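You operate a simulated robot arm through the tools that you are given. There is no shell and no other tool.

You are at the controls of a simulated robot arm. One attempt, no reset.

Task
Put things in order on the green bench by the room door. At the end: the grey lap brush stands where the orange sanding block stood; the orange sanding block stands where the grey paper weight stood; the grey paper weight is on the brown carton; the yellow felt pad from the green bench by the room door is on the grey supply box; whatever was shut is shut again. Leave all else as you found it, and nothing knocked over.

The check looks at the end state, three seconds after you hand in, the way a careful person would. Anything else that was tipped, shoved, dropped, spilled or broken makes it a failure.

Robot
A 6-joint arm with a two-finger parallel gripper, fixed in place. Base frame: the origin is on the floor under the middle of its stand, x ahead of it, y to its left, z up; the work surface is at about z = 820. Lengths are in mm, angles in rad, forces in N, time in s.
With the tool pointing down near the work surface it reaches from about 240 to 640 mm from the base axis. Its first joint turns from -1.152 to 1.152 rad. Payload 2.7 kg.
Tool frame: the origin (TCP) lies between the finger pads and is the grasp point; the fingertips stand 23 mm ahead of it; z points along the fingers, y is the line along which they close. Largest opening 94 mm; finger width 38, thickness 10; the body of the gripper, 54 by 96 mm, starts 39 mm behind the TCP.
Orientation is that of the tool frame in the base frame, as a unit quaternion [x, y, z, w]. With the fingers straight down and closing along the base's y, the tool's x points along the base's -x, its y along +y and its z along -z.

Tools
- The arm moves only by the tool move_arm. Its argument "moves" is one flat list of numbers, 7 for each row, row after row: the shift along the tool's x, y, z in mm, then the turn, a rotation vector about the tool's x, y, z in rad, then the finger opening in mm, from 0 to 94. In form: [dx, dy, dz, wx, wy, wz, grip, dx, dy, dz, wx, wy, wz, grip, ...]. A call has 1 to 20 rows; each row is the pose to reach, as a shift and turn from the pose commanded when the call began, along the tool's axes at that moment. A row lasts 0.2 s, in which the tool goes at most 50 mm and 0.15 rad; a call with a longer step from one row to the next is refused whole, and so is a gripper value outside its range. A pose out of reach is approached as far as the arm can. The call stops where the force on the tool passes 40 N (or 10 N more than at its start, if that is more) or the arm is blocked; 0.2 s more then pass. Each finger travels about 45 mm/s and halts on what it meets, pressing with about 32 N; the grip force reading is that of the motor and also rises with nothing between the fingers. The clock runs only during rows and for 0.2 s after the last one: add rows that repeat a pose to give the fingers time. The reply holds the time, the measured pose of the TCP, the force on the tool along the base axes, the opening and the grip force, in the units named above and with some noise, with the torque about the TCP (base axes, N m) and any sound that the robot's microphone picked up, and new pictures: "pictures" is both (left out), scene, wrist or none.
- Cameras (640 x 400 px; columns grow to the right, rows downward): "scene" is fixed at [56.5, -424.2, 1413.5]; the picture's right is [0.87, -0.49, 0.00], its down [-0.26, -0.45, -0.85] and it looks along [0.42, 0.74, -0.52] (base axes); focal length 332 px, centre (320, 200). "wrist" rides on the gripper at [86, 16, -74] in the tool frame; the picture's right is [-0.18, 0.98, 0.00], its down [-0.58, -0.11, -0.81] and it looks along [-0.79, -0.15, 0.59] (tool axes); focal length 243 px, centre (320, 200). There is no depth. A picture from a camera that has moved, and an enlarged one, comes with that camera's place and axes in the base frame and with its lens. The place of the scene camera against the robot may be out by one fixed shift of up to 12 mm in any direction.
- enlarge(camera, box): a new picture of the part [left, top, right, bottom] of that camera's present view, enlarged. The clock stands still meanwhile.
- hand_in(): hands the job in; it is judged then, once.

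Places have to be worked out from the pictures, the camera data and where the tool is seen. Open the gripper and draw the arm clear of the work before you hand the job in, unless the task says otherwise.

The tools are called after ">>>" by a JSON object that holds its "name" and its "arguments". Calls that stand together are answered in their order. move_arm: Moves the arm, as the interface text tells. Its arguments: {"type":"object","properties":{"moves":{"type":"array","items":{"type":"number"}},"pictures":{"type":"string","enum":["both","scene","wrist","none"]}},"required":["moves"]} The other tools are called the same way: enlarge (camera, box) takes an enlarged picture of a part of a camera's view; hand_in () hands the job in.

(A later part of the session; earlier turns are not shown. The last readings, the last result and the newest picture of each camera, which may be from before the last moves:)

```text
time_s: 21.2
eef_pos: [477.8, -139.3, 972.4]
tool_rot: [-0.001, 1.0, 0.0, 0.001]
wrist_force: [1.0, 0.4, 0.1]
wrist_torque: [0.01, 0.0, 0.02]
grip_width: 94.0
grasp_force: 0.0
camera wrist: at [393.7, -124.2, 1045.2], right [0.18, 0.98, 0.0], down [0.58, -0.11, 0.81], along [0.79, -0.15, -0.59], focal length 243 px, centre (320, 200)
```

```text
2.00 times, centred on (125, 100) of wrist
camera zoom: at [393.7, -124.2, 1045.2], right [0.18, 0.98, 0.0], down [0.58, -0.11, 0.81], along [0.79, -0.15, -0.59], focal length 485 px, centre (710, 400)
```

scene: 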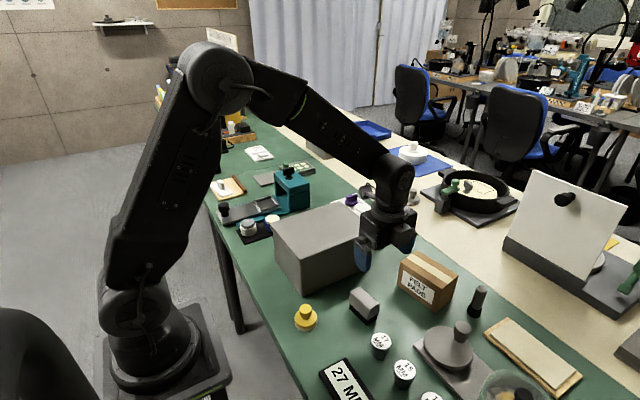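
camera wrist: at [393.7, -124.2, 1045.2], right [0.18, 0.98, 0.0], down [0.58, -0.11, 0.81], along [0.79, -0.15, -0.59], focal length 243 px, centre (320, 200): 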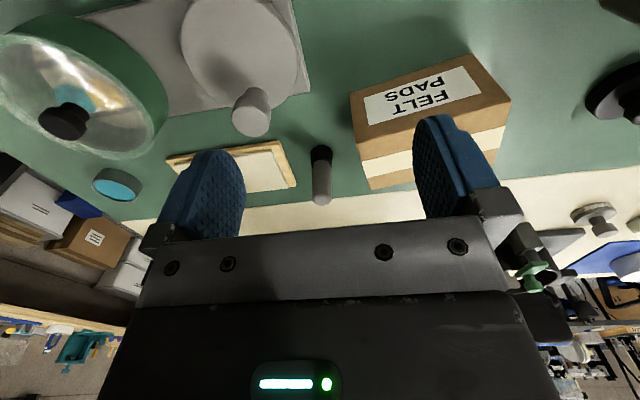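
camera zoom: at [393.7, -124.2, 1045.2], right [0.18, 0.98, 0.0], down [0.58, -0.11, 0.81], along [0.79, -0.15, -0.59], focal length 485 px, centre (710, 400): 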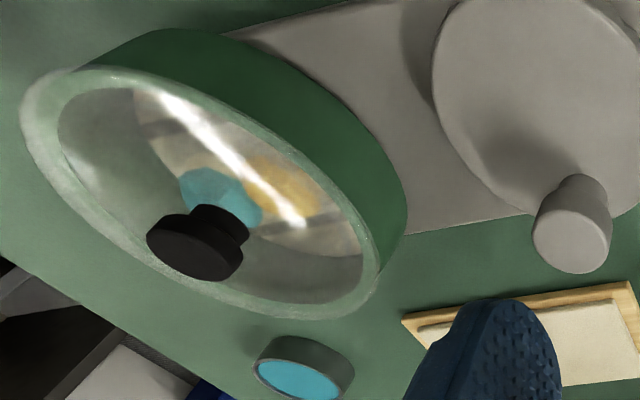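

The cylinder looks like a small round brush. Nothing matches a paper weight yet, so I check the hidden sides of the supply box: I raise, yaw round, and look at its far (+x) face.

>>> {"name": "move_arm", "arguments": {"moves": [0, 0, -44, 0, 0, -0.144, 94, 0, 0, -88, 0, 0, -0.289, 94, -4, 18, -88, 0, 0, -0.433, 94, -8, 37, -88, 0, 0, -0.578, 94, -13, 55, -88, 0, 0, -0.722, 94, -17, 73, -88, 0, 0, -0.867, 94, -21, 92, -88, 0, 0, -1.011, 94, -25, 110, -88, 0, 0, -1.156, 94, -30, 128, -88, 0, 0, -1.3, 94, -34, 146, -88, 0, 0, -1.444, 94, -38, 165, -88, 0, 0, -1.589, 94, -42, 183, -88, 0, 0, -1.733, 94, -47, 201, -88, 0, 0, -1.878, 94, -51, 220, -88, 0, 0, -2.022, 94, -55, 238, -88, 0, 0, -2.167, 94, -59, 256, -88, 0, 0, -2.311, 94, -64, 275, -88, 0, 0, -2.456, 94, -68, 293, -88, 0, 0, -2.6, 94], "pictures": "both"}}

```text
time_s: 25.0
eef_pos: [548.1, 152.8, 1064.4]
tool_rot: [0.964, -0.265, 0.0, 0.0]
wrist_force: [0.1, -0.6, -0.4]
wrist_torque: [0.02, 0.0, -0.01]
grip_width: 94.3
grasp_force: 0.1
camera wrist: at [614.3, 94.2, 1136.2], right [-0.66, -0.75, 0.0], down [-0.44, 0.39, 0.81], along [-0.6, 0.53, -0.59], focal length 243 px, centre (320, 200)
```

scene: 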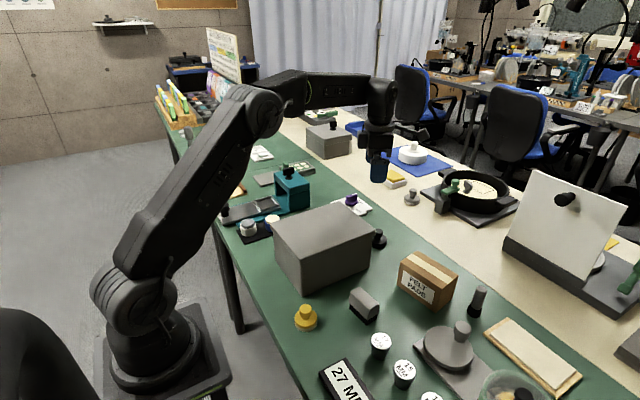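
wrist: 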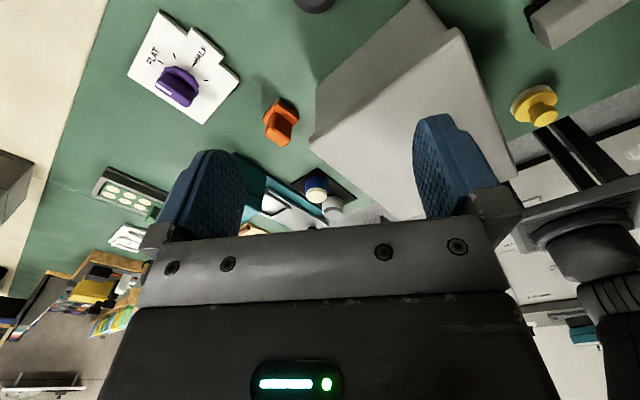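

>>> {"name": "enlarge", "arguments": {"camera": "wrist", "box": [300, 0, 520, 230]}}

>>> {"name": "enlarge", "arguments": {"camera": "wrist", "box": [120, 0, 340, 160]}}

>>> {"name": "enlarge", "arguments": {"camera": "wrist", "box": [60, 130, 360, 260]}}

```text
1.74 times, centred on (410, 115) of wrist
camera zoom: at [614.3, 94.2, 1136.2], right [-0.66, -0.75, 0.0], down [-0.44, 0.39, 0.81], along [-0.6, 0.53, -0.59], focal length 422 px, centre (164, 348)
```

zoom: 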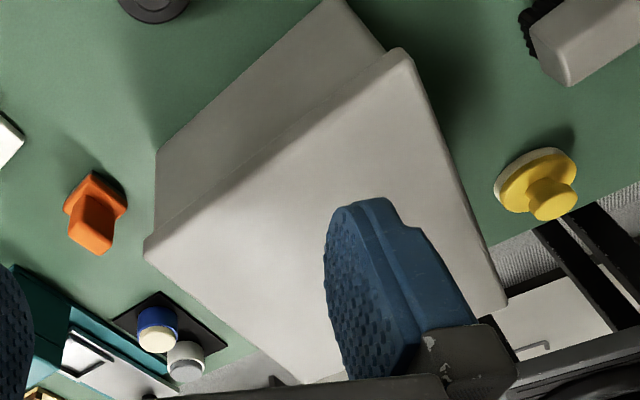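

```text
2.50 times, centred on (230, 80) of wrist
camera zoom: at [614.3, 94.2, 1136.2], right [-0.66, -0.75, 0.0], down [-0.44, 0.39, 0.81], along [-0.6, 0.53, -0.59], focal length 606 px, centre (545, 500)
```

zoom: 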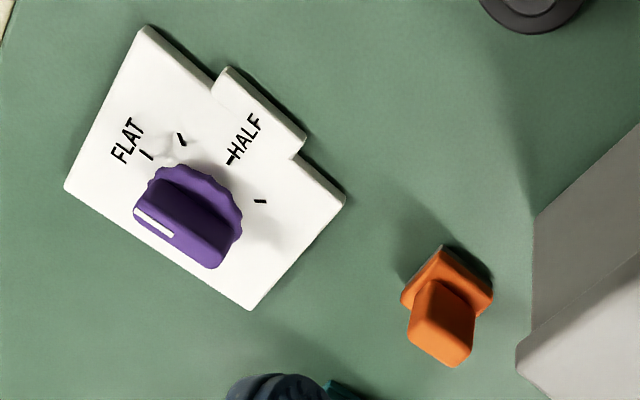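

```text
2.13 times, centred on (210, 195) of wrist
camera zoom: at [614.3, 94.2, 1136.2], right [-0.66, -0.75, 0.0], down [-0.44, 0.39, 0.81], along [-0.6, 0.53, -0.59], focal length 518 px, centre (555, 211)
```

zoom: 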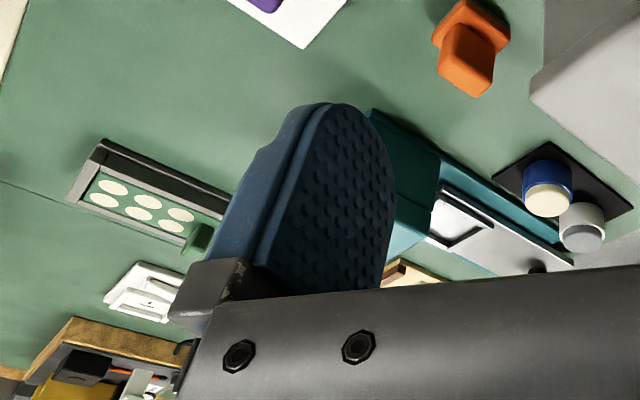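

The box shows only a plain lid lip and no handle. I go lower to examine the dark disc-with-knob at about (563,127), to judge its true colour.

>>> {"name": "move_arm", "arguments": {"moves": [4, 8, 10, 0, 0, 0.129, 94, 8, 17, 20, 0, 0, 0.258, 94, 12, 25, 30, 0, 0, 0.386, 94, 15, 33, 40, 0, 0, 0.515, 94, 19, 42, 50, 0, 0, 0.644, 94, 23, 50, 60, 0, 0, 0.773, 94, 27, 58, 70, 0, 0, 0.9, 94, 31, 67, 79, 0, 0, 1.03, 94], "pictures": "wrist"}}

>>> {"name": "enlarge", "arguments": {"camera": "wrist", "box": [230, 20, 390, 150]}}

>>> {"name": "enlarge", "arguments": {"camera": "wrist", "box": [0, 0, 240, 150]}}

```text
time_s: 26.8
eef_pos: [539.5, 79.8, 981.9]
tool_rot: [-0.706, 0.708, 0.0, 0.0]
wrist_force: [-0.8, -0.2, 0.3]
wrist_torque: [0.01, 0.01, -0.01]
grip_width: 93.9
grasp_force: 0.0
camera wrist: at [523.5, -5.7, 1055.2], right [-0.98, 0.19, 0.0], down [0.11, 0.58, 0.81], along [0.15, 0.79, -0.59], focal length 243 px, centre (320, 200)
```

wrist: 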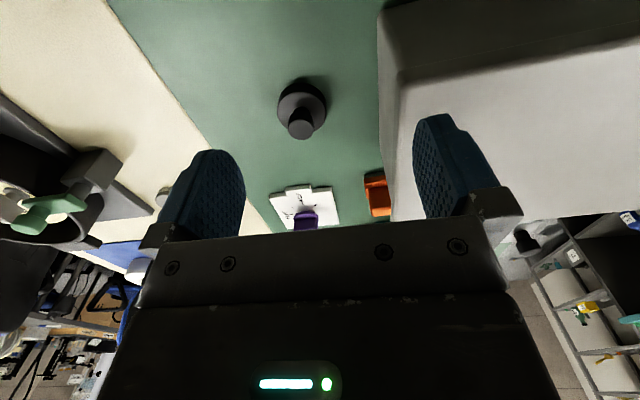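

```text
3.08 times, centred on (310, 85) of wrist
camera zoom: at [523.5, -5.7, 1055.2], right [-0.98, 0.19, 0.0], down [0.11, 0.58, 0.81], along [0.15, 0.79, -0.59], focal length 746 px, centre (351, 554)
```

zoom: 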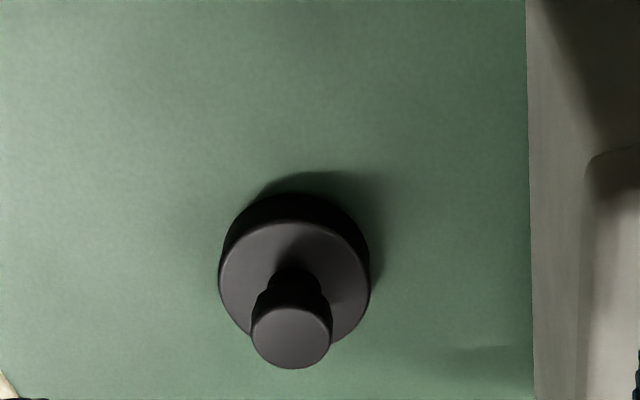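

```text
2.67 times, centred on (120, 75) of wrist
camera zoom: at [523.5, -5.7, 1055.2], right [-0.98, 0.19, 0.0], down [0.11, 0.58, 0.81], along [0.15, 0.79, -0.59], focal length 647 px, centre (853, 533)
```

zoom: 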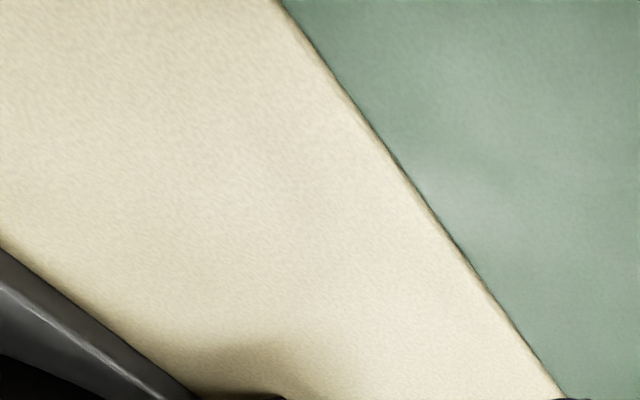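

Its top face reads as dark grey rather than pure black. I compare it with truly black parts (press T-knob, slide knob, jar knob, bristles) in the scene camera at similar zoom.

>>> {"name": "enlarge", "arguments": {"camera": "scene", "box": [360, 220, 400, 255]}}

>>> {"name": "enlarge", "arguments": {"camera": "scene", "box": [270, 160, 310, 195]}}

>>> {"name": "enlarge", "arguments": {"camera": "scene", "box": [205, 195, 245, 230]}}

>>> {"name": "enlarge", "arguments": {"camera": "scene", "box": [490, 365, 540, 400]}}

>>> {"name": "enlarge", "arguments": {"camera": "scene", "box": [310, 110, 350, 145]}}

```text
11.43 times, centred on (380, 238) of scene
camera zoom: at [56.5, -424.2, 1413.5], right [0.87, -0.49, 0.0], down [-0.26, -0.45, -0.85], along [0.42, 0.74, -0.52], focal length 3790 px, centre (-366, -229)
```

zoom: 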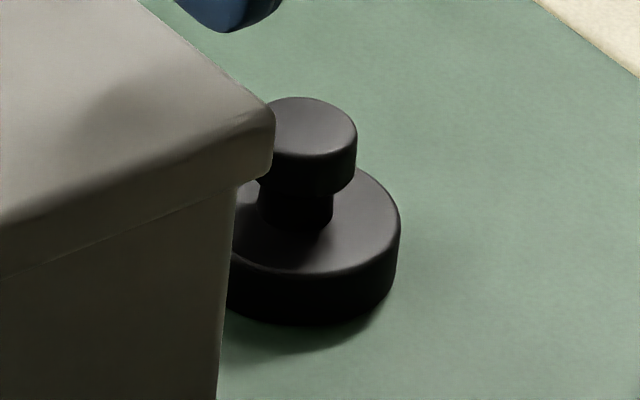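

```text
11.43 times, centred on (290, 178) of scene
camera zoom: at [56.5, -424.2, 1413.5], right [0.87, -0.49, 0.0], down [-0.26, -0.45, -0.85], along [0.42, 0.74, -0.52], focal length 3790 px, centre (663, 457)
```

zoom: 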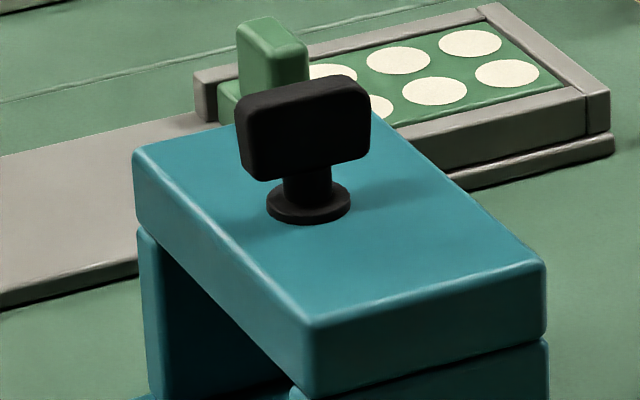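

```text
11.43 times, centred on (225, 212) of scene
camera zoom: at [56.5, -424.2, 1413.5], right [0.87, -0.49, 0.0], down [-0.26, -0.45, -0.85], along [0.42, 0.74, -0.52], focal length 3790 px, centre (1406, 57)
```

zoom: 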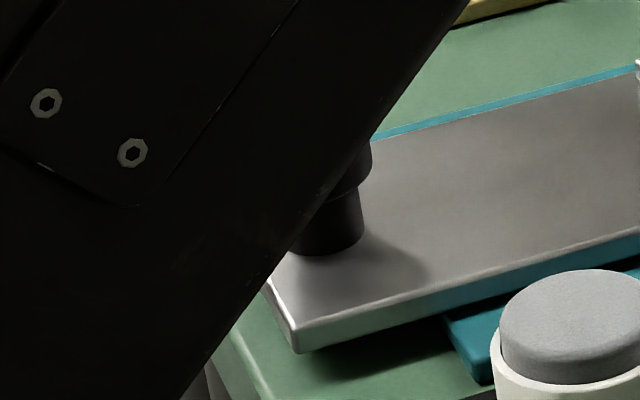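

```text
11.43 times, centred on (515, 382) of scene
camera zoom: at [56.5, -424.2, 1413.5], right [0.87, -0.49, 0.0], down [-0.26, -0.45, -0.85], along [0.42, 0.74, -0.52], focal length 3790 px, centre (-1909, -1886)
```

zoom: 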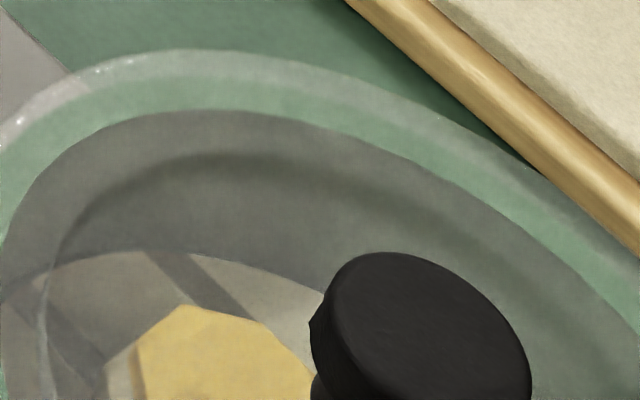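

```text
11.43 times, centred on (330, 128) of scene
camera zoom: at [56.5, -424.2, 1413.5], right [0.87, -0.49, 0.0], down [-0.26, -0.45, -0.85], along [0.42, 0.74, -0.52], focal length 3790 px, centre (206, 1029)
```

zoom: 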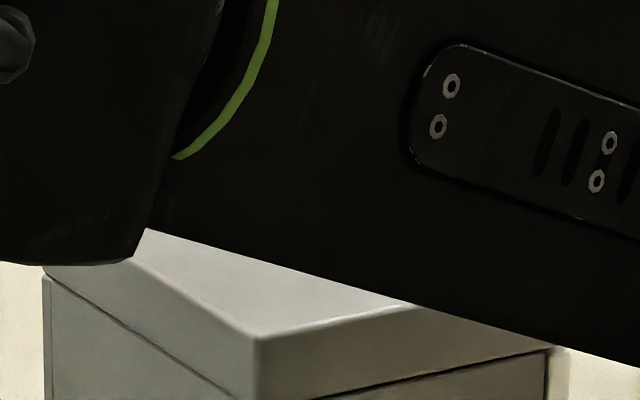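

I can't find any visibly grey paper weight in the open; the dark disc reads as black. Before deciding, I take a near-vertical close look at the swivel disc and its plate, since it may cover something.

>>> {"name": "move_arm", "arguments": {"moves": [10, 5, -40, 0, 0, 0.143, 94, 35, 15, -80, 0, 0, 0.286, 94, 62, 25, -80, 0, 0, 0.429, 94, 90, 35, -80, 0, 0, 0.571, 94, 117, 46, -80, 0, 0, 0.714, 94, 144, 57, -80, 0, 0, 0.857, 94, 171, 68, -80, 0, 0, 1.0, 94, 198, 79, -80, 0, 0, 1.143, 94, 225, 90, -80, 0, 0, 1.286, 94, 252, 100, -80, 0, 0, 1.429, 94, 280, 110, -80, 0, 0, 1.571, 94], "pictures": "none"}}

>>> {"name": "move_arm", "arguments": {"moves": [0, 0, 0, 0, 0.14, 0, 94, 0, 0, 0, 0, 0.28, 0, 94, 0, 0, 0, 0, 0.42, 0, 94, 0, 0, 0, 0, 0.56, 0, 94, 0, 0, 0, 0, 0.7, 0, 94, 0, 0, 0, 0, 0.8, 0, 94], "pictures": "both"}}

>>> {"name": "enlarge", "arguments": {"camera": "wrist", "box": [180, 60, 460, 235]}}

```text
time_s: 29.2
eef_pos: [429.8, -200.0, 1062.3]
tool_rot: [0.001, 1.0, 0.0, 0.001]
wrist_force: [-0.8, -1.3, 0.1]
wrist_torque: [0.02, -0.01, 0.01]
grip_width: 94.1
grasp_force: 0.0
```

```text
time_s: 30.6
eef_pos: [417.4, -197.1, 1052.9]
tool_rot: [0.001, 0.921, 0.0, -0.389]
wrist_force: [1.0, 0.1, 0.5]
wrist_torque: [0.01, 0.01, 0.03]
grip_width: 93.8
grasp_force: 0.0
out of reach, approached as far as the arm can: row 6
camera wrist: at [411.1, -181.3, 1165.2], right [0.13, 0.98, -0.13], down [0.98, -0.11, 0.14], along [0.13, -0.15, -0.98], focal length 243 px, centre (320, 200)
```

scene: 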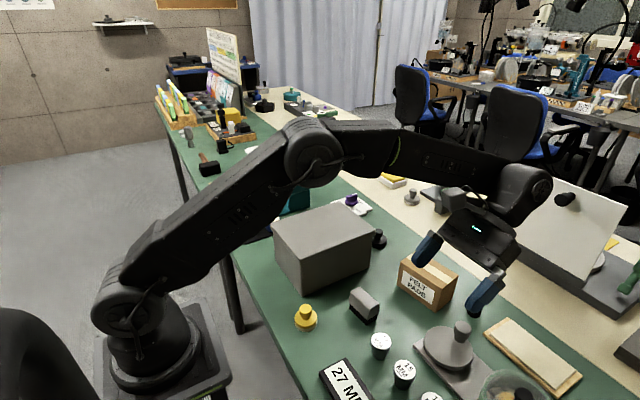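
wrist: 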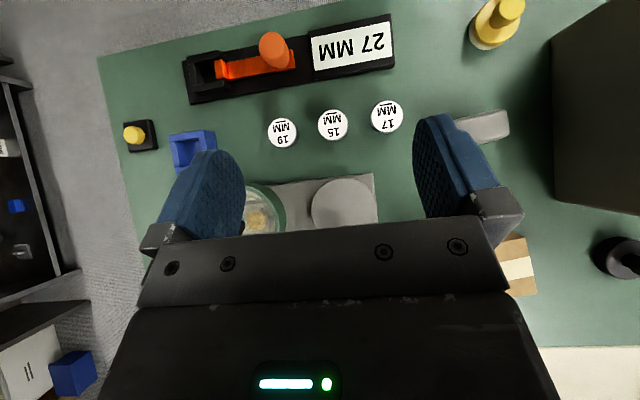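

```text
2.29 times, centred on (320, 148) of wrist
camera zoom: at [411.1, -181.3, 1165.2], right [0.13, 0.98, -0.13], down [0.98, -0.11, 0.14], along [0.13, -0.15, -0.98], focal length 555 px, centre (320, 320)
```

zoom: 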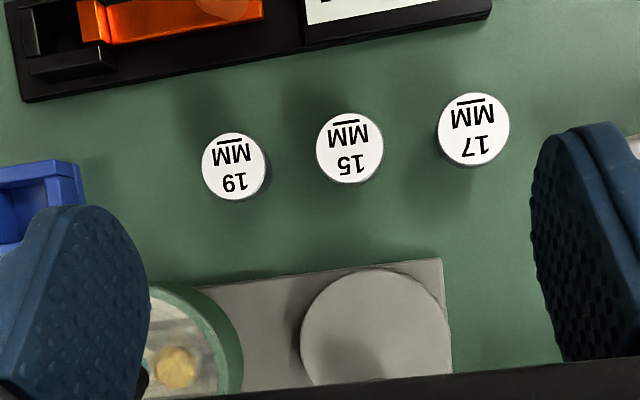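

>>> {"name": "enlarge", "arguments": {"camera": "wrist", "box": [440, 80, 640, 300]}}

>>> {"name": "enlarge", "arguments": {"camera": "wrist", "box": [90, 60, 220, 180]}}

>>> {"name": "enlarge", "arguments": {"camera": "scene", "box": [400, 310, 500, 400]}}

```text
1.82 times, centred on (540, 190) of wrist
camera zoom: at [411.1, -181.3, 1165.2], right [0.13, 0.98, -0.13], down [0.98, -0.11, 0.14], along [0.13, -0.15, -0.98], focal length 441 px, centre (-80, 218)
```

zoom: 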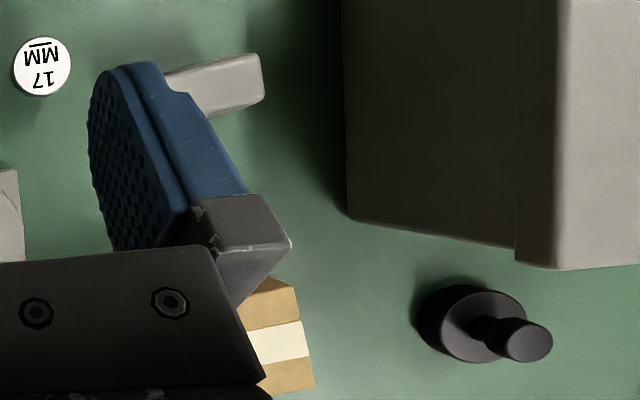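

```text
3.33 times, centred on (155, 120) of wrist
camera zoom: at [411.1, -181.3, 1165.2], right [0.13, 0.98, -0.13], down [0.98, -0.11, 0.14], along [0.13, -0.15, -0.98], focal length 809 px, centre (870, 467)
```

zoom: 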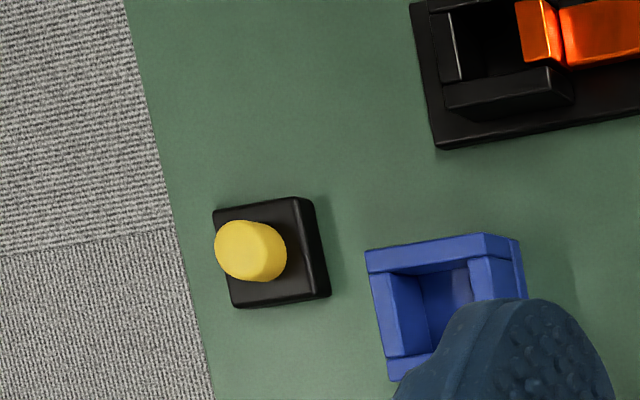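

```text
4.44 times, centred on (450, 355) of scene
camera zoom: at [56.6, -424.2, 1413.5], right [0.87, -0.49, 0.0], down [-0.26, -0.45, -0.85], along [0.42, 0.74, -0.52], focal length 1474 px, centre (-258, -489)
```

zoom: 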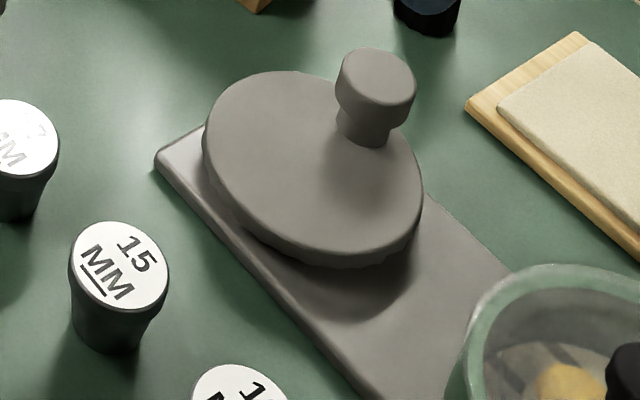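

The swivel disc sits almost directly on its thin plate, so nothing tall can be under it. I next inspect the remaining unseen +y face of the supply box for any pull, flap or drawer.

>>> {"name": "move_arm", "arguments": {"moves": [0, 0, 0, 0, -0.14, 0, 94, 0, 0, 0, 0, -0.28, 0, 94, 0, 0, 0, 0, -0.42, 0, 94, 0, 0, 0, 0, -0.56, 0, 94, 0, 0, 0, 0, -0.7, 0, 94, 0, 0, 0, 0, -0.8, 0, 94], "pictures": "none"}}

>>> {"name": "move_arm", "arguments": {"moves": [0, 45, -5, 0, 0, 0.143, 94, 0, 90, -5, 0, 0, 0.286, 94, 2, 135, -5, 0, 0, 0.429, 94, 4, 180, -5, 0, 0, 0.571, 94, 6, 225, -5, 0, 0, 0.714, 94, 8, 270, -5, 0, 0, 0.857, 94, 10, 315, -5, 0, 0, 1.0, 94, 12, 360, -5, 0, 0, 1.143, 94, 14, 405, -5, 0, 0, 1.286, 94, 16, 450, 10, 0, 0, 1.429, 94, 18, 495, 30, 0, 0, 1.571, 94], "pictures": "both"}}

>>> {"name": "enlarge", "arguments": {"camera": "wrist", "box": [180, 0, 460, 230]}}

```text
time_s: 32.0
eef_pos: [416.7, -197.6, 1053.6]
tool_rot: [0.001, 1.0, 0.0, 0.001]
wrist_force: [-0.1, -0.1, -1.5]
wrist_torque: [0.0, 0.02, -0.01]
grip_width: 93.9
grasp_force: 0.0
```

```text
time_s: 34.4
eef_pos: [399.7, 298.4, 1024.1]
tool_rot: [0.707, 0.707, 0.0, -0.001]
wrist_force: [-0.3, -0.9, -0.4]
wrist_torque: [0.0, 0.02, 0.0]
grip_width: 93.7
grasp_force: 0.1
camera wrist: at [416.6, 384.0, 1096.6], right [0.98, -0.19, 0.0], down [-0.11, -0.58, 0.81], along [-0.15, -0.79, -0.59], focal length 243 px, centre (320, 200)
```

scene: 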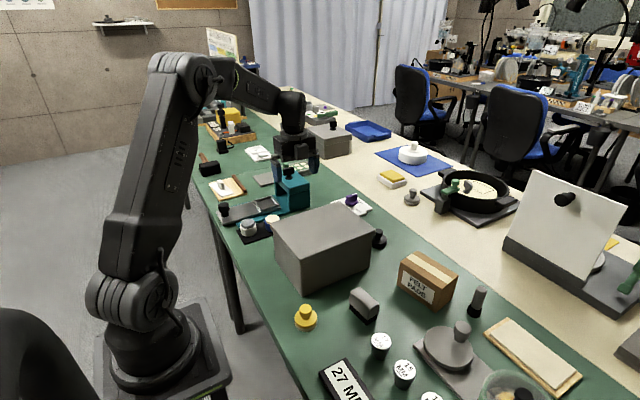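
wrist: 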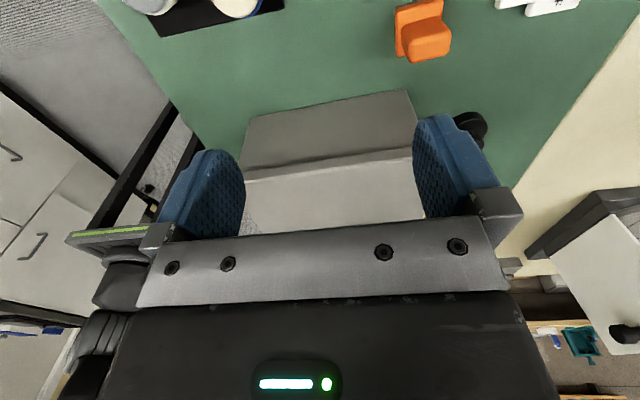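

```text
1.74 times, centred on (320, 115) of wrist
camera zoom: at [416.6, 384.0, 1096.6], right [0.98, -0.19, 0.0], down [-0.11, -0.58, 0.81], along [-0.15, -0.79, -0.59], focal length 422 px, centre (320, 348)
```

zoom: 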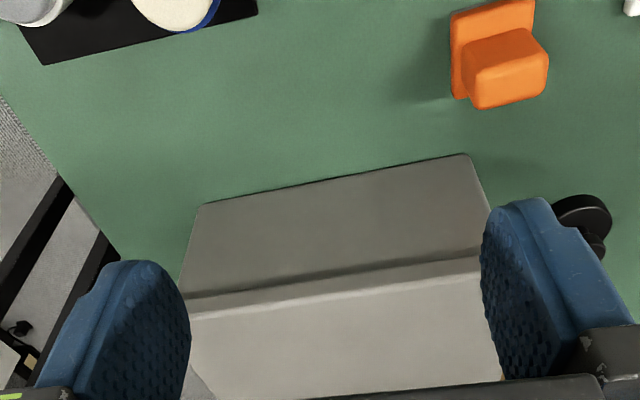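

The +y face is plain too, but it shows a distinct overhanging lid lip with a shadow gap. I go lower to inspect that lip closely.

>>> {"name": "move_arm", "arguments": {"moves": [20, 0, 20, 0, 0, 0, 94, 40, 0, 45, 0, 0, 0, 94, 40, 0, 90, 0, 0, 0, 94, 40, 0, 105, 0, 0, 0, 94], "pictures": "wrist"}}

>>> {"name": "enlarge", "arguments": {"camera": "wrist", "box": [230, 60, 430, 230]}}

>>> {"name": "enlarge", "arguments": {"camera": "wrist", "box": [340, 20, 560, 180]}}

```text
time_s: 35.4
eef_pos: [401.1, 338.2, 918.0]
tool_rot: [0.708, 0.706, 0.0, 0.0]
wrist_force: [0.4, 0.5, 0.8]
wrist_torque: [-0.03, 0.0, -0.01]
grip_width: 93.9
grasp_force: 0.0
camera wrist: at [417.9, 424.0, 990.4], right [0.98, -0.19, 0.0], down [-0.11, -0.58, 0.81], along [-0.15, -0.79, -0.59], focal length 243 px, centre (320, 200)
```

wrist: 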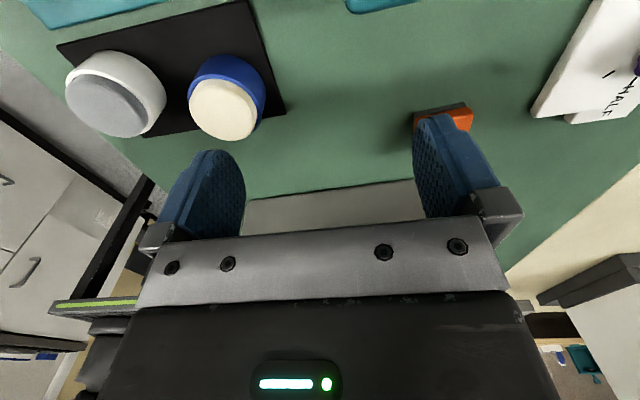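

```text
2.35 times, centred on (330, 145) of wrist
camera zoom: at [417.9, 424.0, 990.4], right [0.98, -0.19, 0.0], down [-0.11, -0.58, 0.81], along [-0.15, -0.79, -0.59], focal length 571 px, centre (296, 329)
```

zoom: 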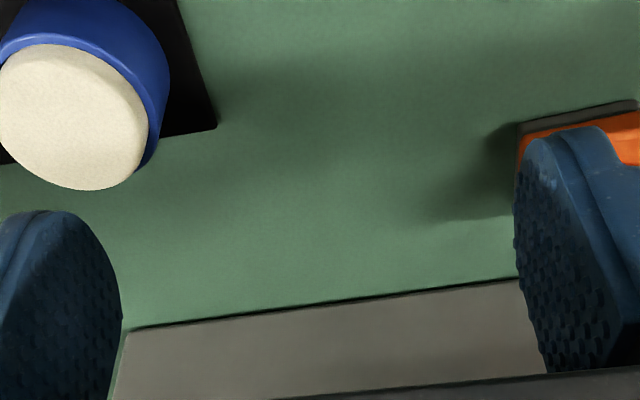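

```text
2.50 times, centred on (450, 100) of wrist
camera zoom: at [417.9, 424.0, 990.4], right [0.98, -0.19, 0.0], down [-0.11, -0.58, 0.81], along [-0.15, -0.79, -0.59], focal length 606 px, centre (-5, 450)
```

zoom: 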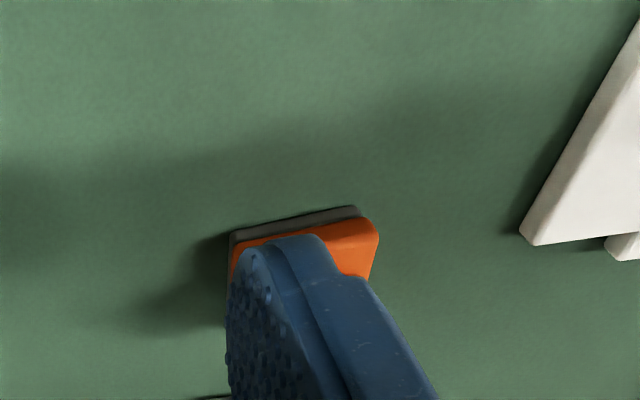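

The sanding block has a dark sandpaper underside. I raise a bit so the box lip comes into the clear part of the picture.

>>> {"name": "move_arm", "arguments": {"moves": [0, 0, -35, 0, 0, 0, 94, 0, 0, -65, 0, 0, 0, 94, 0, 0, -65, 0, 0, 0, 94], "pictures": "wrist"}}

>>> {"name": "enlarge", "arguments": {"camera": "wrist", "box": [235, 120, 425, 240]}}

>>> {"name": "enlarge", "arguments": {"camera": "wrist", "box": [320, 60, 520, 180]}}

```text
time_s: 36.2
eef_pos: [402.4, 336.9, 983.4]
tool_rot: [0.708, 0.707, 0.0, -0.001]
wrist_force: [0.2, 0.0, 0.0]
wrist_torque: [0.01, 0.0, 0.0]
grip_width: 94.1
grasp_force: 0.0
camera wrist: at [418.2, 423.2, 1056.3], right [0.98, -0.19, 0.0], down [-0.11, -0.58, 0.81], along [-0.15, -0.79, -0.59], focal length 243 px, centre (320, 200)
```

wrist: 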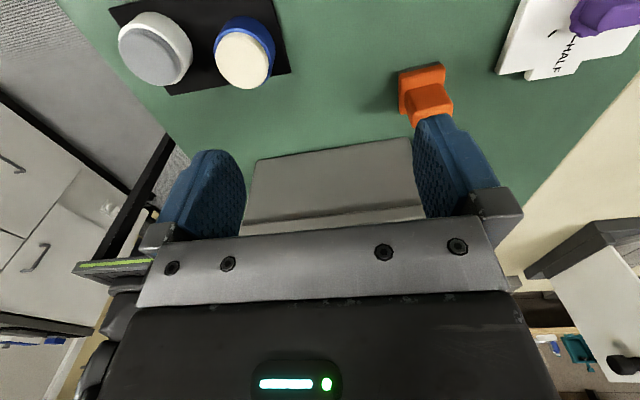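

```text
3.33 times, centred on (330, 180) of wrist
camera zoom: at [418.2, 423.2, 1056.3], right [0.98, -0.19, 0.0], down [-0.11, -0.58, 0.81], along [-0.15, -0.79, -0.59], focal length 809 px, centre (287, 267)
```

zoom: 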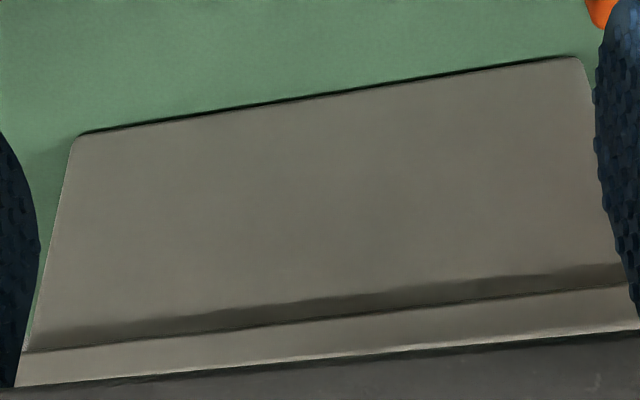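

```text
3.20 times, centred on (420, 120) of wrist
camera zoom: at [418.2, 423.2, 1056.3], right [0.98, -0.19, 0.0], down [-0.11, -0.58, 0.81], along [-0.15, -0.79, -0.59], focal length 776 px, centre (0, 456)
```

zoom: 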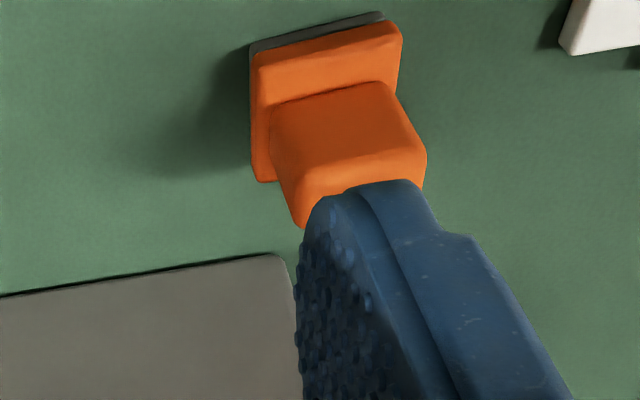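

The box is a plain lidded box with a lip all round and nothing to grip, so it is probably just a support. I now go for a close, low look at the upright grey cylinder to decide what it is.

>>> {"name": "move_arm", "arguments": {"moves": [0, 0, -40, 0, 0, 0, 94, -10, 0, -77, 0, 0, 0, 94, -54, 9, -77, 0, 0, -0.143, 94, -98, 18, -77, 0, 0, -0.286, 94, -142, 27, -77, 0, 0, -0.429, 94, -186, 36, -77, 0, 0, -0.571, 94, -230, 45, -77, 0, 0, -0.714, 94, -274, 54, -77, 0, 0, -0.857, 94, -318, 63, -77, 0, 0, -1.0, 94, -362, 72, -77, 0, 0, -1.143, 94, -406, 81, -77, 0, 0, -1.286, 94, -450, 90, -77, 0, 0, -1.429, 94, -494, 98, -77, 0, 0, -1.571, 94], "pictures": "none"}}

>>> {"name": "move_arm", "arguments": {"moves": [0, 0, 40, 0, 0, 0, 94, 0, 0, 80, 0, 0, 0, 94, 0, 0, 110, 0, 0, 0, 94, 0, 0, 110, 0, 0, 0, 94], "pictures": "wrist"}}

>>> {"name": "enlarge", "arguments": {"camera": "wrist", "box": [300, 130, 400, 230]}}

```text
time_s: 39.0
eef_pos: [494.7, -157.2, 1060.8]
tool_rot: [0.0, 1.0, 0.0, -0.001]
wrist_force: [-1.4, -1.0, 0.8]
wrist_torque: [0.02, -0.03, -0.02]
grip_width: 94.0
grasp_force: 0.0
```

```text
time_s: 40.0
eef_pos: [495.7, -158.9, 949.4]
tool_rot: [-0.001, 1.0, 0.0, 0.0]
wrist_force: [0.6, -0.1, 0.3]
wrist_torque: [0.01, 0.05, -0.01]
grip_width: 94.1
grasp_force: 0.1
camera wrist: at [409.9, -142.1, 1022.4], right [0.18, 0.98, 0.0], down [0.58, -0.11, 0.81], along [0.79, -0.15, -0.59], focal length 243 px, centre (320, 200)
```

wrist: 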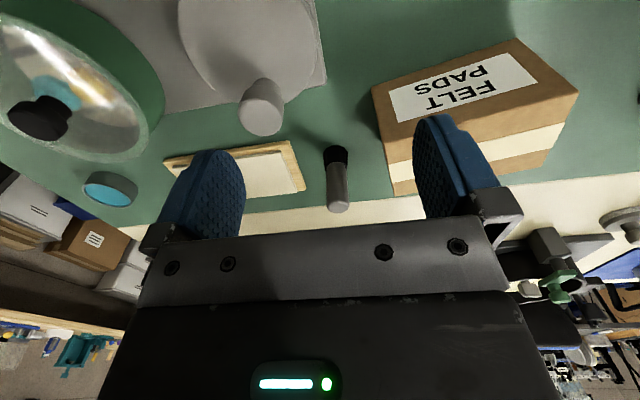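

```text
4.00 times, centred on (350, 180) of wrist
camera zoom: at [409.9, -142.1, 1022.4], right [0.18, 0.98, 0.0], down [0.58, -0.11, 0.81], along [0.79, -0.15, -0.59], focal length 970 px, centre (200, 280)
```

zoom: 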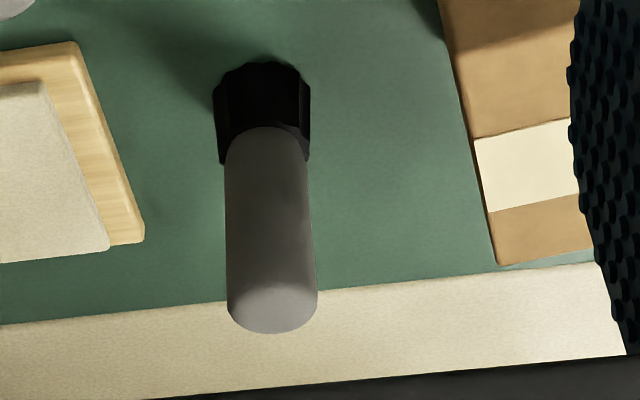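

The cylinder is a round post with a fluted black foot, while the block with bristle rows is clearly the brush. Comparing in one frame, the disc-with-knob near (569,136) is distinctly lighter than the true blacks (dark grey, no felt or bristle foot), so I take it as the grey paper weight. I move over it with yaw −90° so the camera stays clear of the box.

>>> {"name": "move_arm", "arguments": {"moves": [0, 0, -40, 0, 0, 0, 94, -7, 27, -50, 0, 0, -0.143, 94, -14, 54, -50, 0, 0, -0.286, 94, -21, 81, -50, 0, 0, -0.429, 94, -28, 108, -50, 0, 0, -0.571, 94, -35, 135, -50, 0, 0, -0.714, 94, -42, 162, -50, 0, 0, -0.857, 94, -49, 189, -50, 0, 0, -1.0, 94, -56, 216, -50, 0, 0, -1.143, 94, -63, 243, -50, 0, 0, -1.286, 94, -70, 270, -45, 0, 0, -1.429, 60, -73.5, 295, -30, 0, 0, -1.571, 60, -73.5, 295, -30, 0, 0, -1.571, 60], "pictures": "both"}}

>>> {"name": "enlarge", "arguments": {"camera": "wrist", "box": [240, 20, 400, 150]}}

```text
time_s: 42.8
eef_pos: [571.6, 138.9, 978.9]
tool_rot: [0.707, -0.707, 0.0, 0.0]
wrist_force: [0.0, -0.2, 0.5]
wrist_torque: [-0.01, 0.01, -0.02]
grip_width: 60.0
grasp_force: 0.1
camera wrist: at [555.1, 51.7, 1052.8], right [-0.98, 0.18, 0.0], down [0.11, 0.58, 0.81], along [0.15, 0.79, -0.59], focal length 243 px, centre (320, 200)
```

scene: 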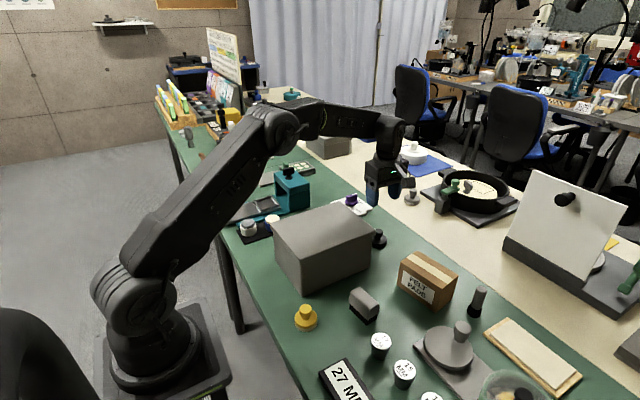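
wrist: 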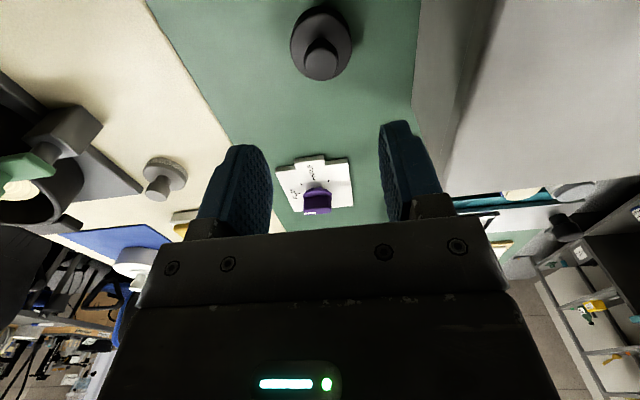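

```text
3.08 times, centred on (320, 85) of wrist
camera zoom: at [555.1, 51.7, 1052.8], right [-0.98, 0.18, 0.0], down [0.11, 0.58, 0.81], along [0.15, 0.79, -0.59], focal length 746 px, centre (320, 554)
```

zoom: 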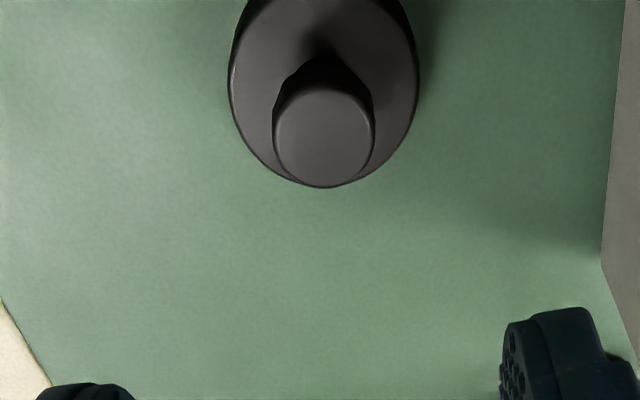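

From close up it is clearly dark grey: knob about 25 mm wide, top at z≈861, centre ≈(570.2,138.2), disc 50 mm. I descend so the fingertips stay above the disc (TCP z≈866) and close on the knob.

>>> {"name": "move_arm", "arguments": {"moves": [0.7, 1.4, 40, 0, 0, 0, 60, 0.7, 1.4, 80, 0, 0, 0, 60, 0.7, 1.4, 105, 0, 0, 0, 60, 0.7, 1.4, 113, 0, 0, 0, 60, 0.7, 1.4, 113, 0, 0, 0, 60], "pictures": "both"}}

```text
time_s: 44.0
eef_pos: [569.5, 136.9, 866.5]
tool_rot: [0.708, -0.706, 0.0, 0.0]
wrist_force: [-0.3, 0.0, 0.1]
wrist_torque: [0.06, -0.01, -0.04]
grip_width: 60.1
grasp_force: 0.0
camera wrist: at [553.5, 49.7, 940.1], right [-0.98, 0.18, 0.0], down [0.11, 0.58, 0.81], along [0.15, 0.79, -0.59], focal length 243 px, centre (320, 200)
```

scene: 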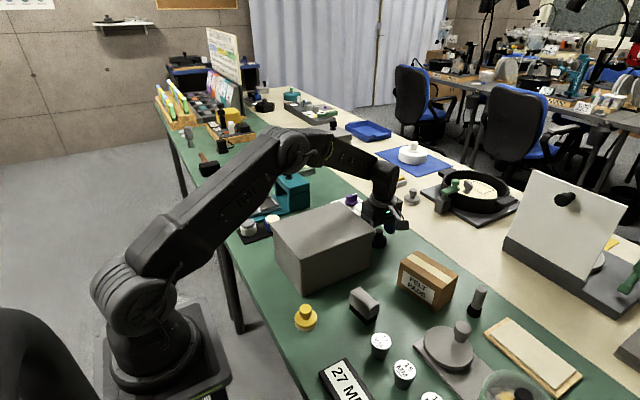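
wrist: 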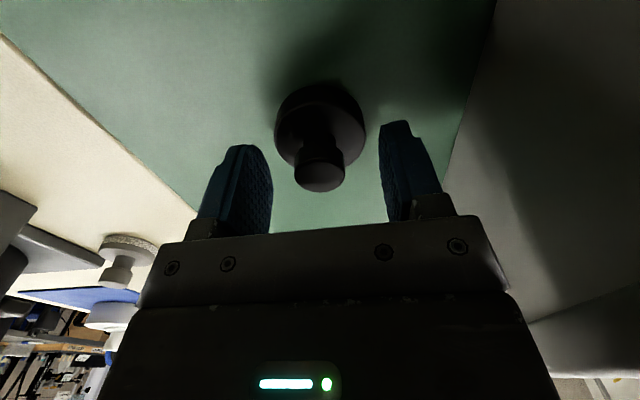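

>>> {"name": "enlarge", "arguments": {"camera": "wrist", "box": [200, 70, 450, 230]}}

>>> {"name": "enlarge", "arguments": {"camera": "scene", "box": [350, 180, 430, 260]}}

```text
2.50 times, centred on (325, 150) of wrist
camera zoom: at [553.5, 49.7, 940.1], right [-0.98, 0.18, 0.0], down [0.11, 0.58, 0.81], along [0.15, 0.79, -0.59], focal length 606 px, centre (308, 325)
```

zoom: 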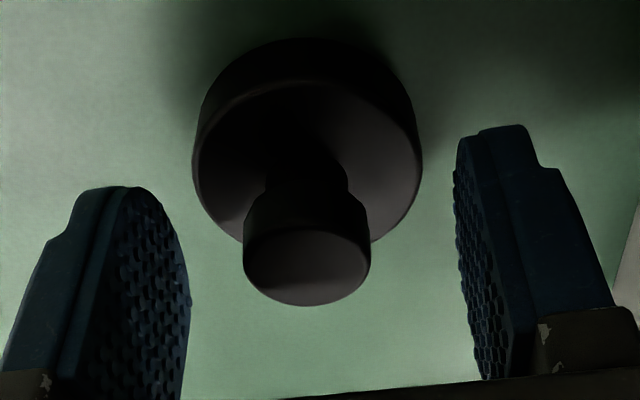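

```text
5.00 times, centred on (390, 220) of scene
camera zoom: at [56.5, -424.2, 1413.5], right [0.87, -0.49, 0.0], down [-0.26, -0.45, -0.85], along [0.42, 0.74, -0.52], focal length 1658 px, centre (-30, 100)
```

zoom: 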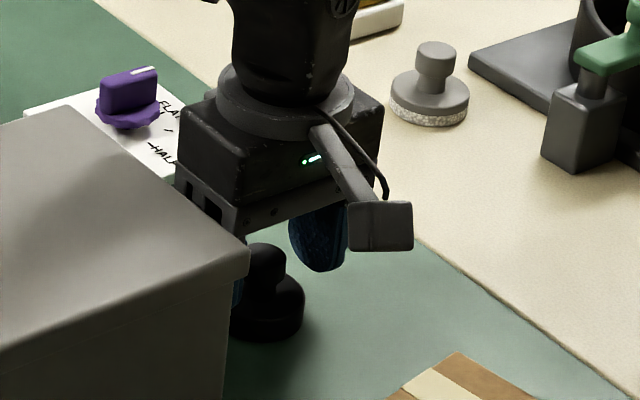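

The knob is centred between the fingers and there is room above the disc, so I go 5 mm lower and close on the knob.

>>> {"name": "move_arm", "arguments": {"moves": [0, 0, 5, 0, 0, 0, 60, 0, 0, 5, 0, 0, 0, 40, 0, 0, 5, 0, 0, 0, 20, 0, 0, 5, 0, 0, 0, 15, 0, 0, 5, 0, 0, 0, 15, 0, 0, 5, 0, 0, 0, 15], "pictures": "wrist"}}

```text
time_s: 45.4
eef_pos: [568.3, 137.9, 863.7]
tool_rot: [-0.707, 0.707, 0.0, 0.0]
wrist_force: [1.7, 1.1, 0.4]
wrist_torque: [0.01, 0.01, -0.01]
grip_width: 24.4
grasp_force: 32.0
camera wrist: at [553.4, 50.3, 935.6], right [-0.98, 0.18, 0.0], down [0.11, 0.58, 0.81], along [0.15, 0.79, -0.59], focal length 243 px, centre (320, 200)
```

wrist: 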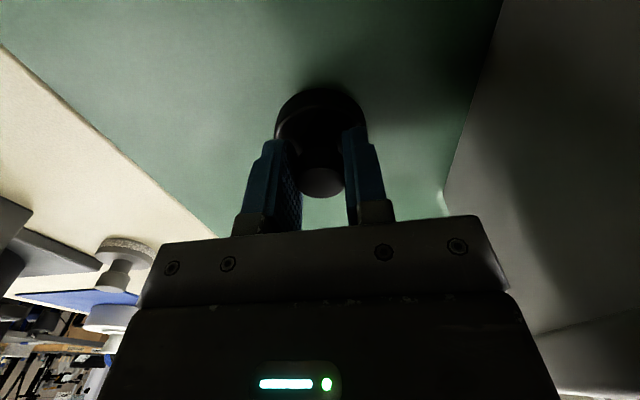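

The knob is gripped (24.4 mm, 32 N). I lift straight up and check the load.

>>> {"name": "move_arm", "arguments": {"moves": [0, 0, -15, 0, 0, 0, 15, 0, 0, -40, 0, 0, 0, 15, 0, 0, -75, 0, 0, 0, 15, 0, 0, -110, 0, 0, 0, 15, 0, 0, -130, 0, 0, 0, 15, 0, 0, -130, 0, 0, 0, 15], "pictures": "both"}}

```text
time_s: 46.8
eef_pos: [568.9, 137.8, 993.2]
tool_rot: [0.707, -0.707, 0.001, 0.0]
wrist_force: [0.3, -0.1, -2.8]
wrist_torque: [0.01, 0.01, 0.04]
grip_width: 24.2
grasp_force: 32.0
camera wrist: at [553.6, 51.6, 1065.8], right [-0.98, 0.18, 0.0], down [0.11, 0.58, 0.81], along [0.15, 0.79, -0.59], focal length 243 px, centre (320, 200)
```

scene: 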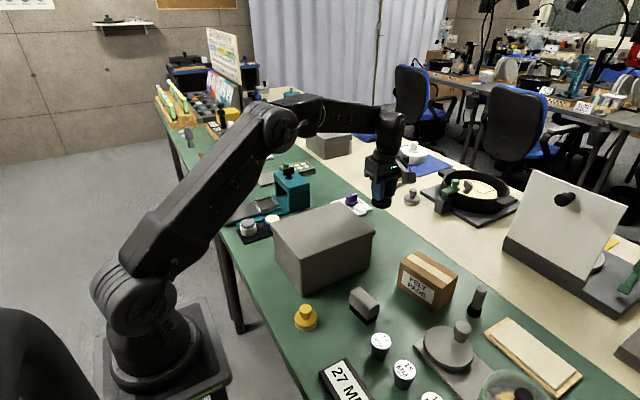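
wrist: 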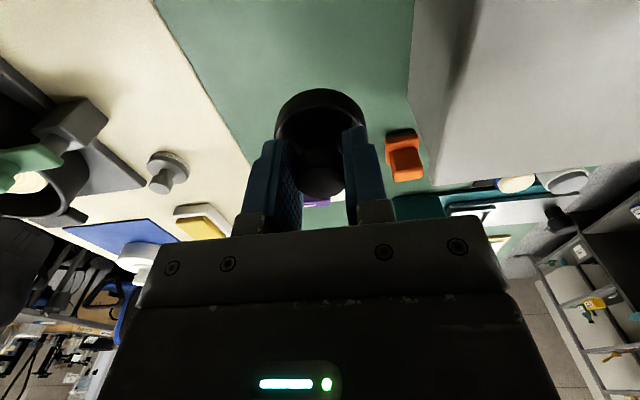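

The weight is held (about 0.28 kg). I carry it high to above the carton at about (555,−57) and look before lowering.

>>> {"name": "move_arm", "arguments": {"moves": [35, 3, -20, 0, 0, 0, 15, 75, 6, -45, 0, 0, 0, 15, 115, 9, -45, 0, 0, 0, 15, 155, 12, -45, 0, 0, 0, 15, 195, 14, -45, 0, 0, 0, 15, 195, 14, -45, 0, 0, 0, 15], "pictures": "both"}}

>>> {"name": "enlarge", "arguments": {"camera": "wrist", "box": [220, 0, 420, 120]}}

>>> {"name": "enlarge", "arguments": {"camera": "scene", "box": [370, 170, 480, 320]}}

```text
time_s: 48.2
eef_pos: [555.8, -57.0, 1037.0]
tool_rot: [-0.707, 0.707, -0.001, 0.0]
wrist_force: [0.1, -0.1, -2.0]
wrist_torque: [0.0, 0.0, 0.02]
grip_width: 24.5
grasp_force: 31.3
camera wrist: at [539.7, -143.9, 1110.3], right [-0.98, 0.18, 0.0], down [0.11, 0.58, 0.81], along [0.15, 0.79, -0.59], focal length 243 px, centre (320, 200)
```

scene: 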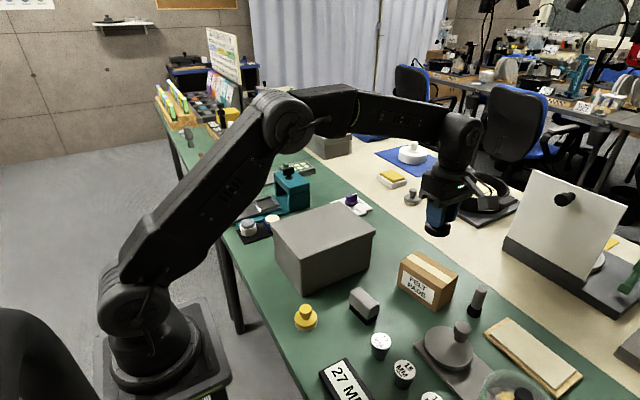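
wrist: 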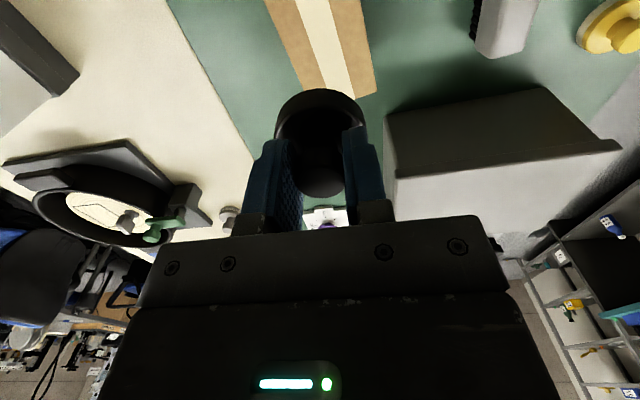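

```text
3.20 times, centred on (320, 60) of wrist
camera zoom: at [539.7, -143.9, 1110.3], right [-0.98, 0.18, 0.0], down [0.11, 0.58, 0.81], along [0.15, 0.79, -0.59], focal length 776 px, centre (320, 648)
```

zoom: 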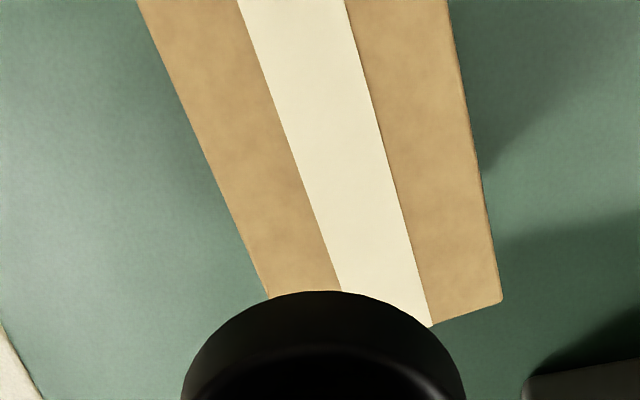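

```text
2.67 times, centred on (425, 245) of scene
camera zoom: at [56.6, -424.3, 1413.5], right [0.87, -0.49, 0.0], down [-0.26, -0.45, -0.85], along [0.42, 0.74, -0.52], focal length 884 px, centre (40, 80)
```

zoom: 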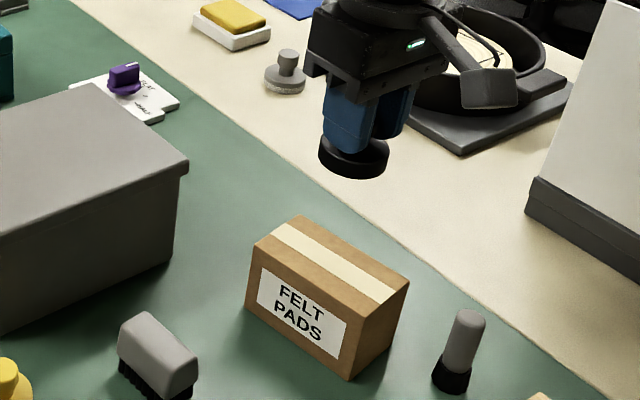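

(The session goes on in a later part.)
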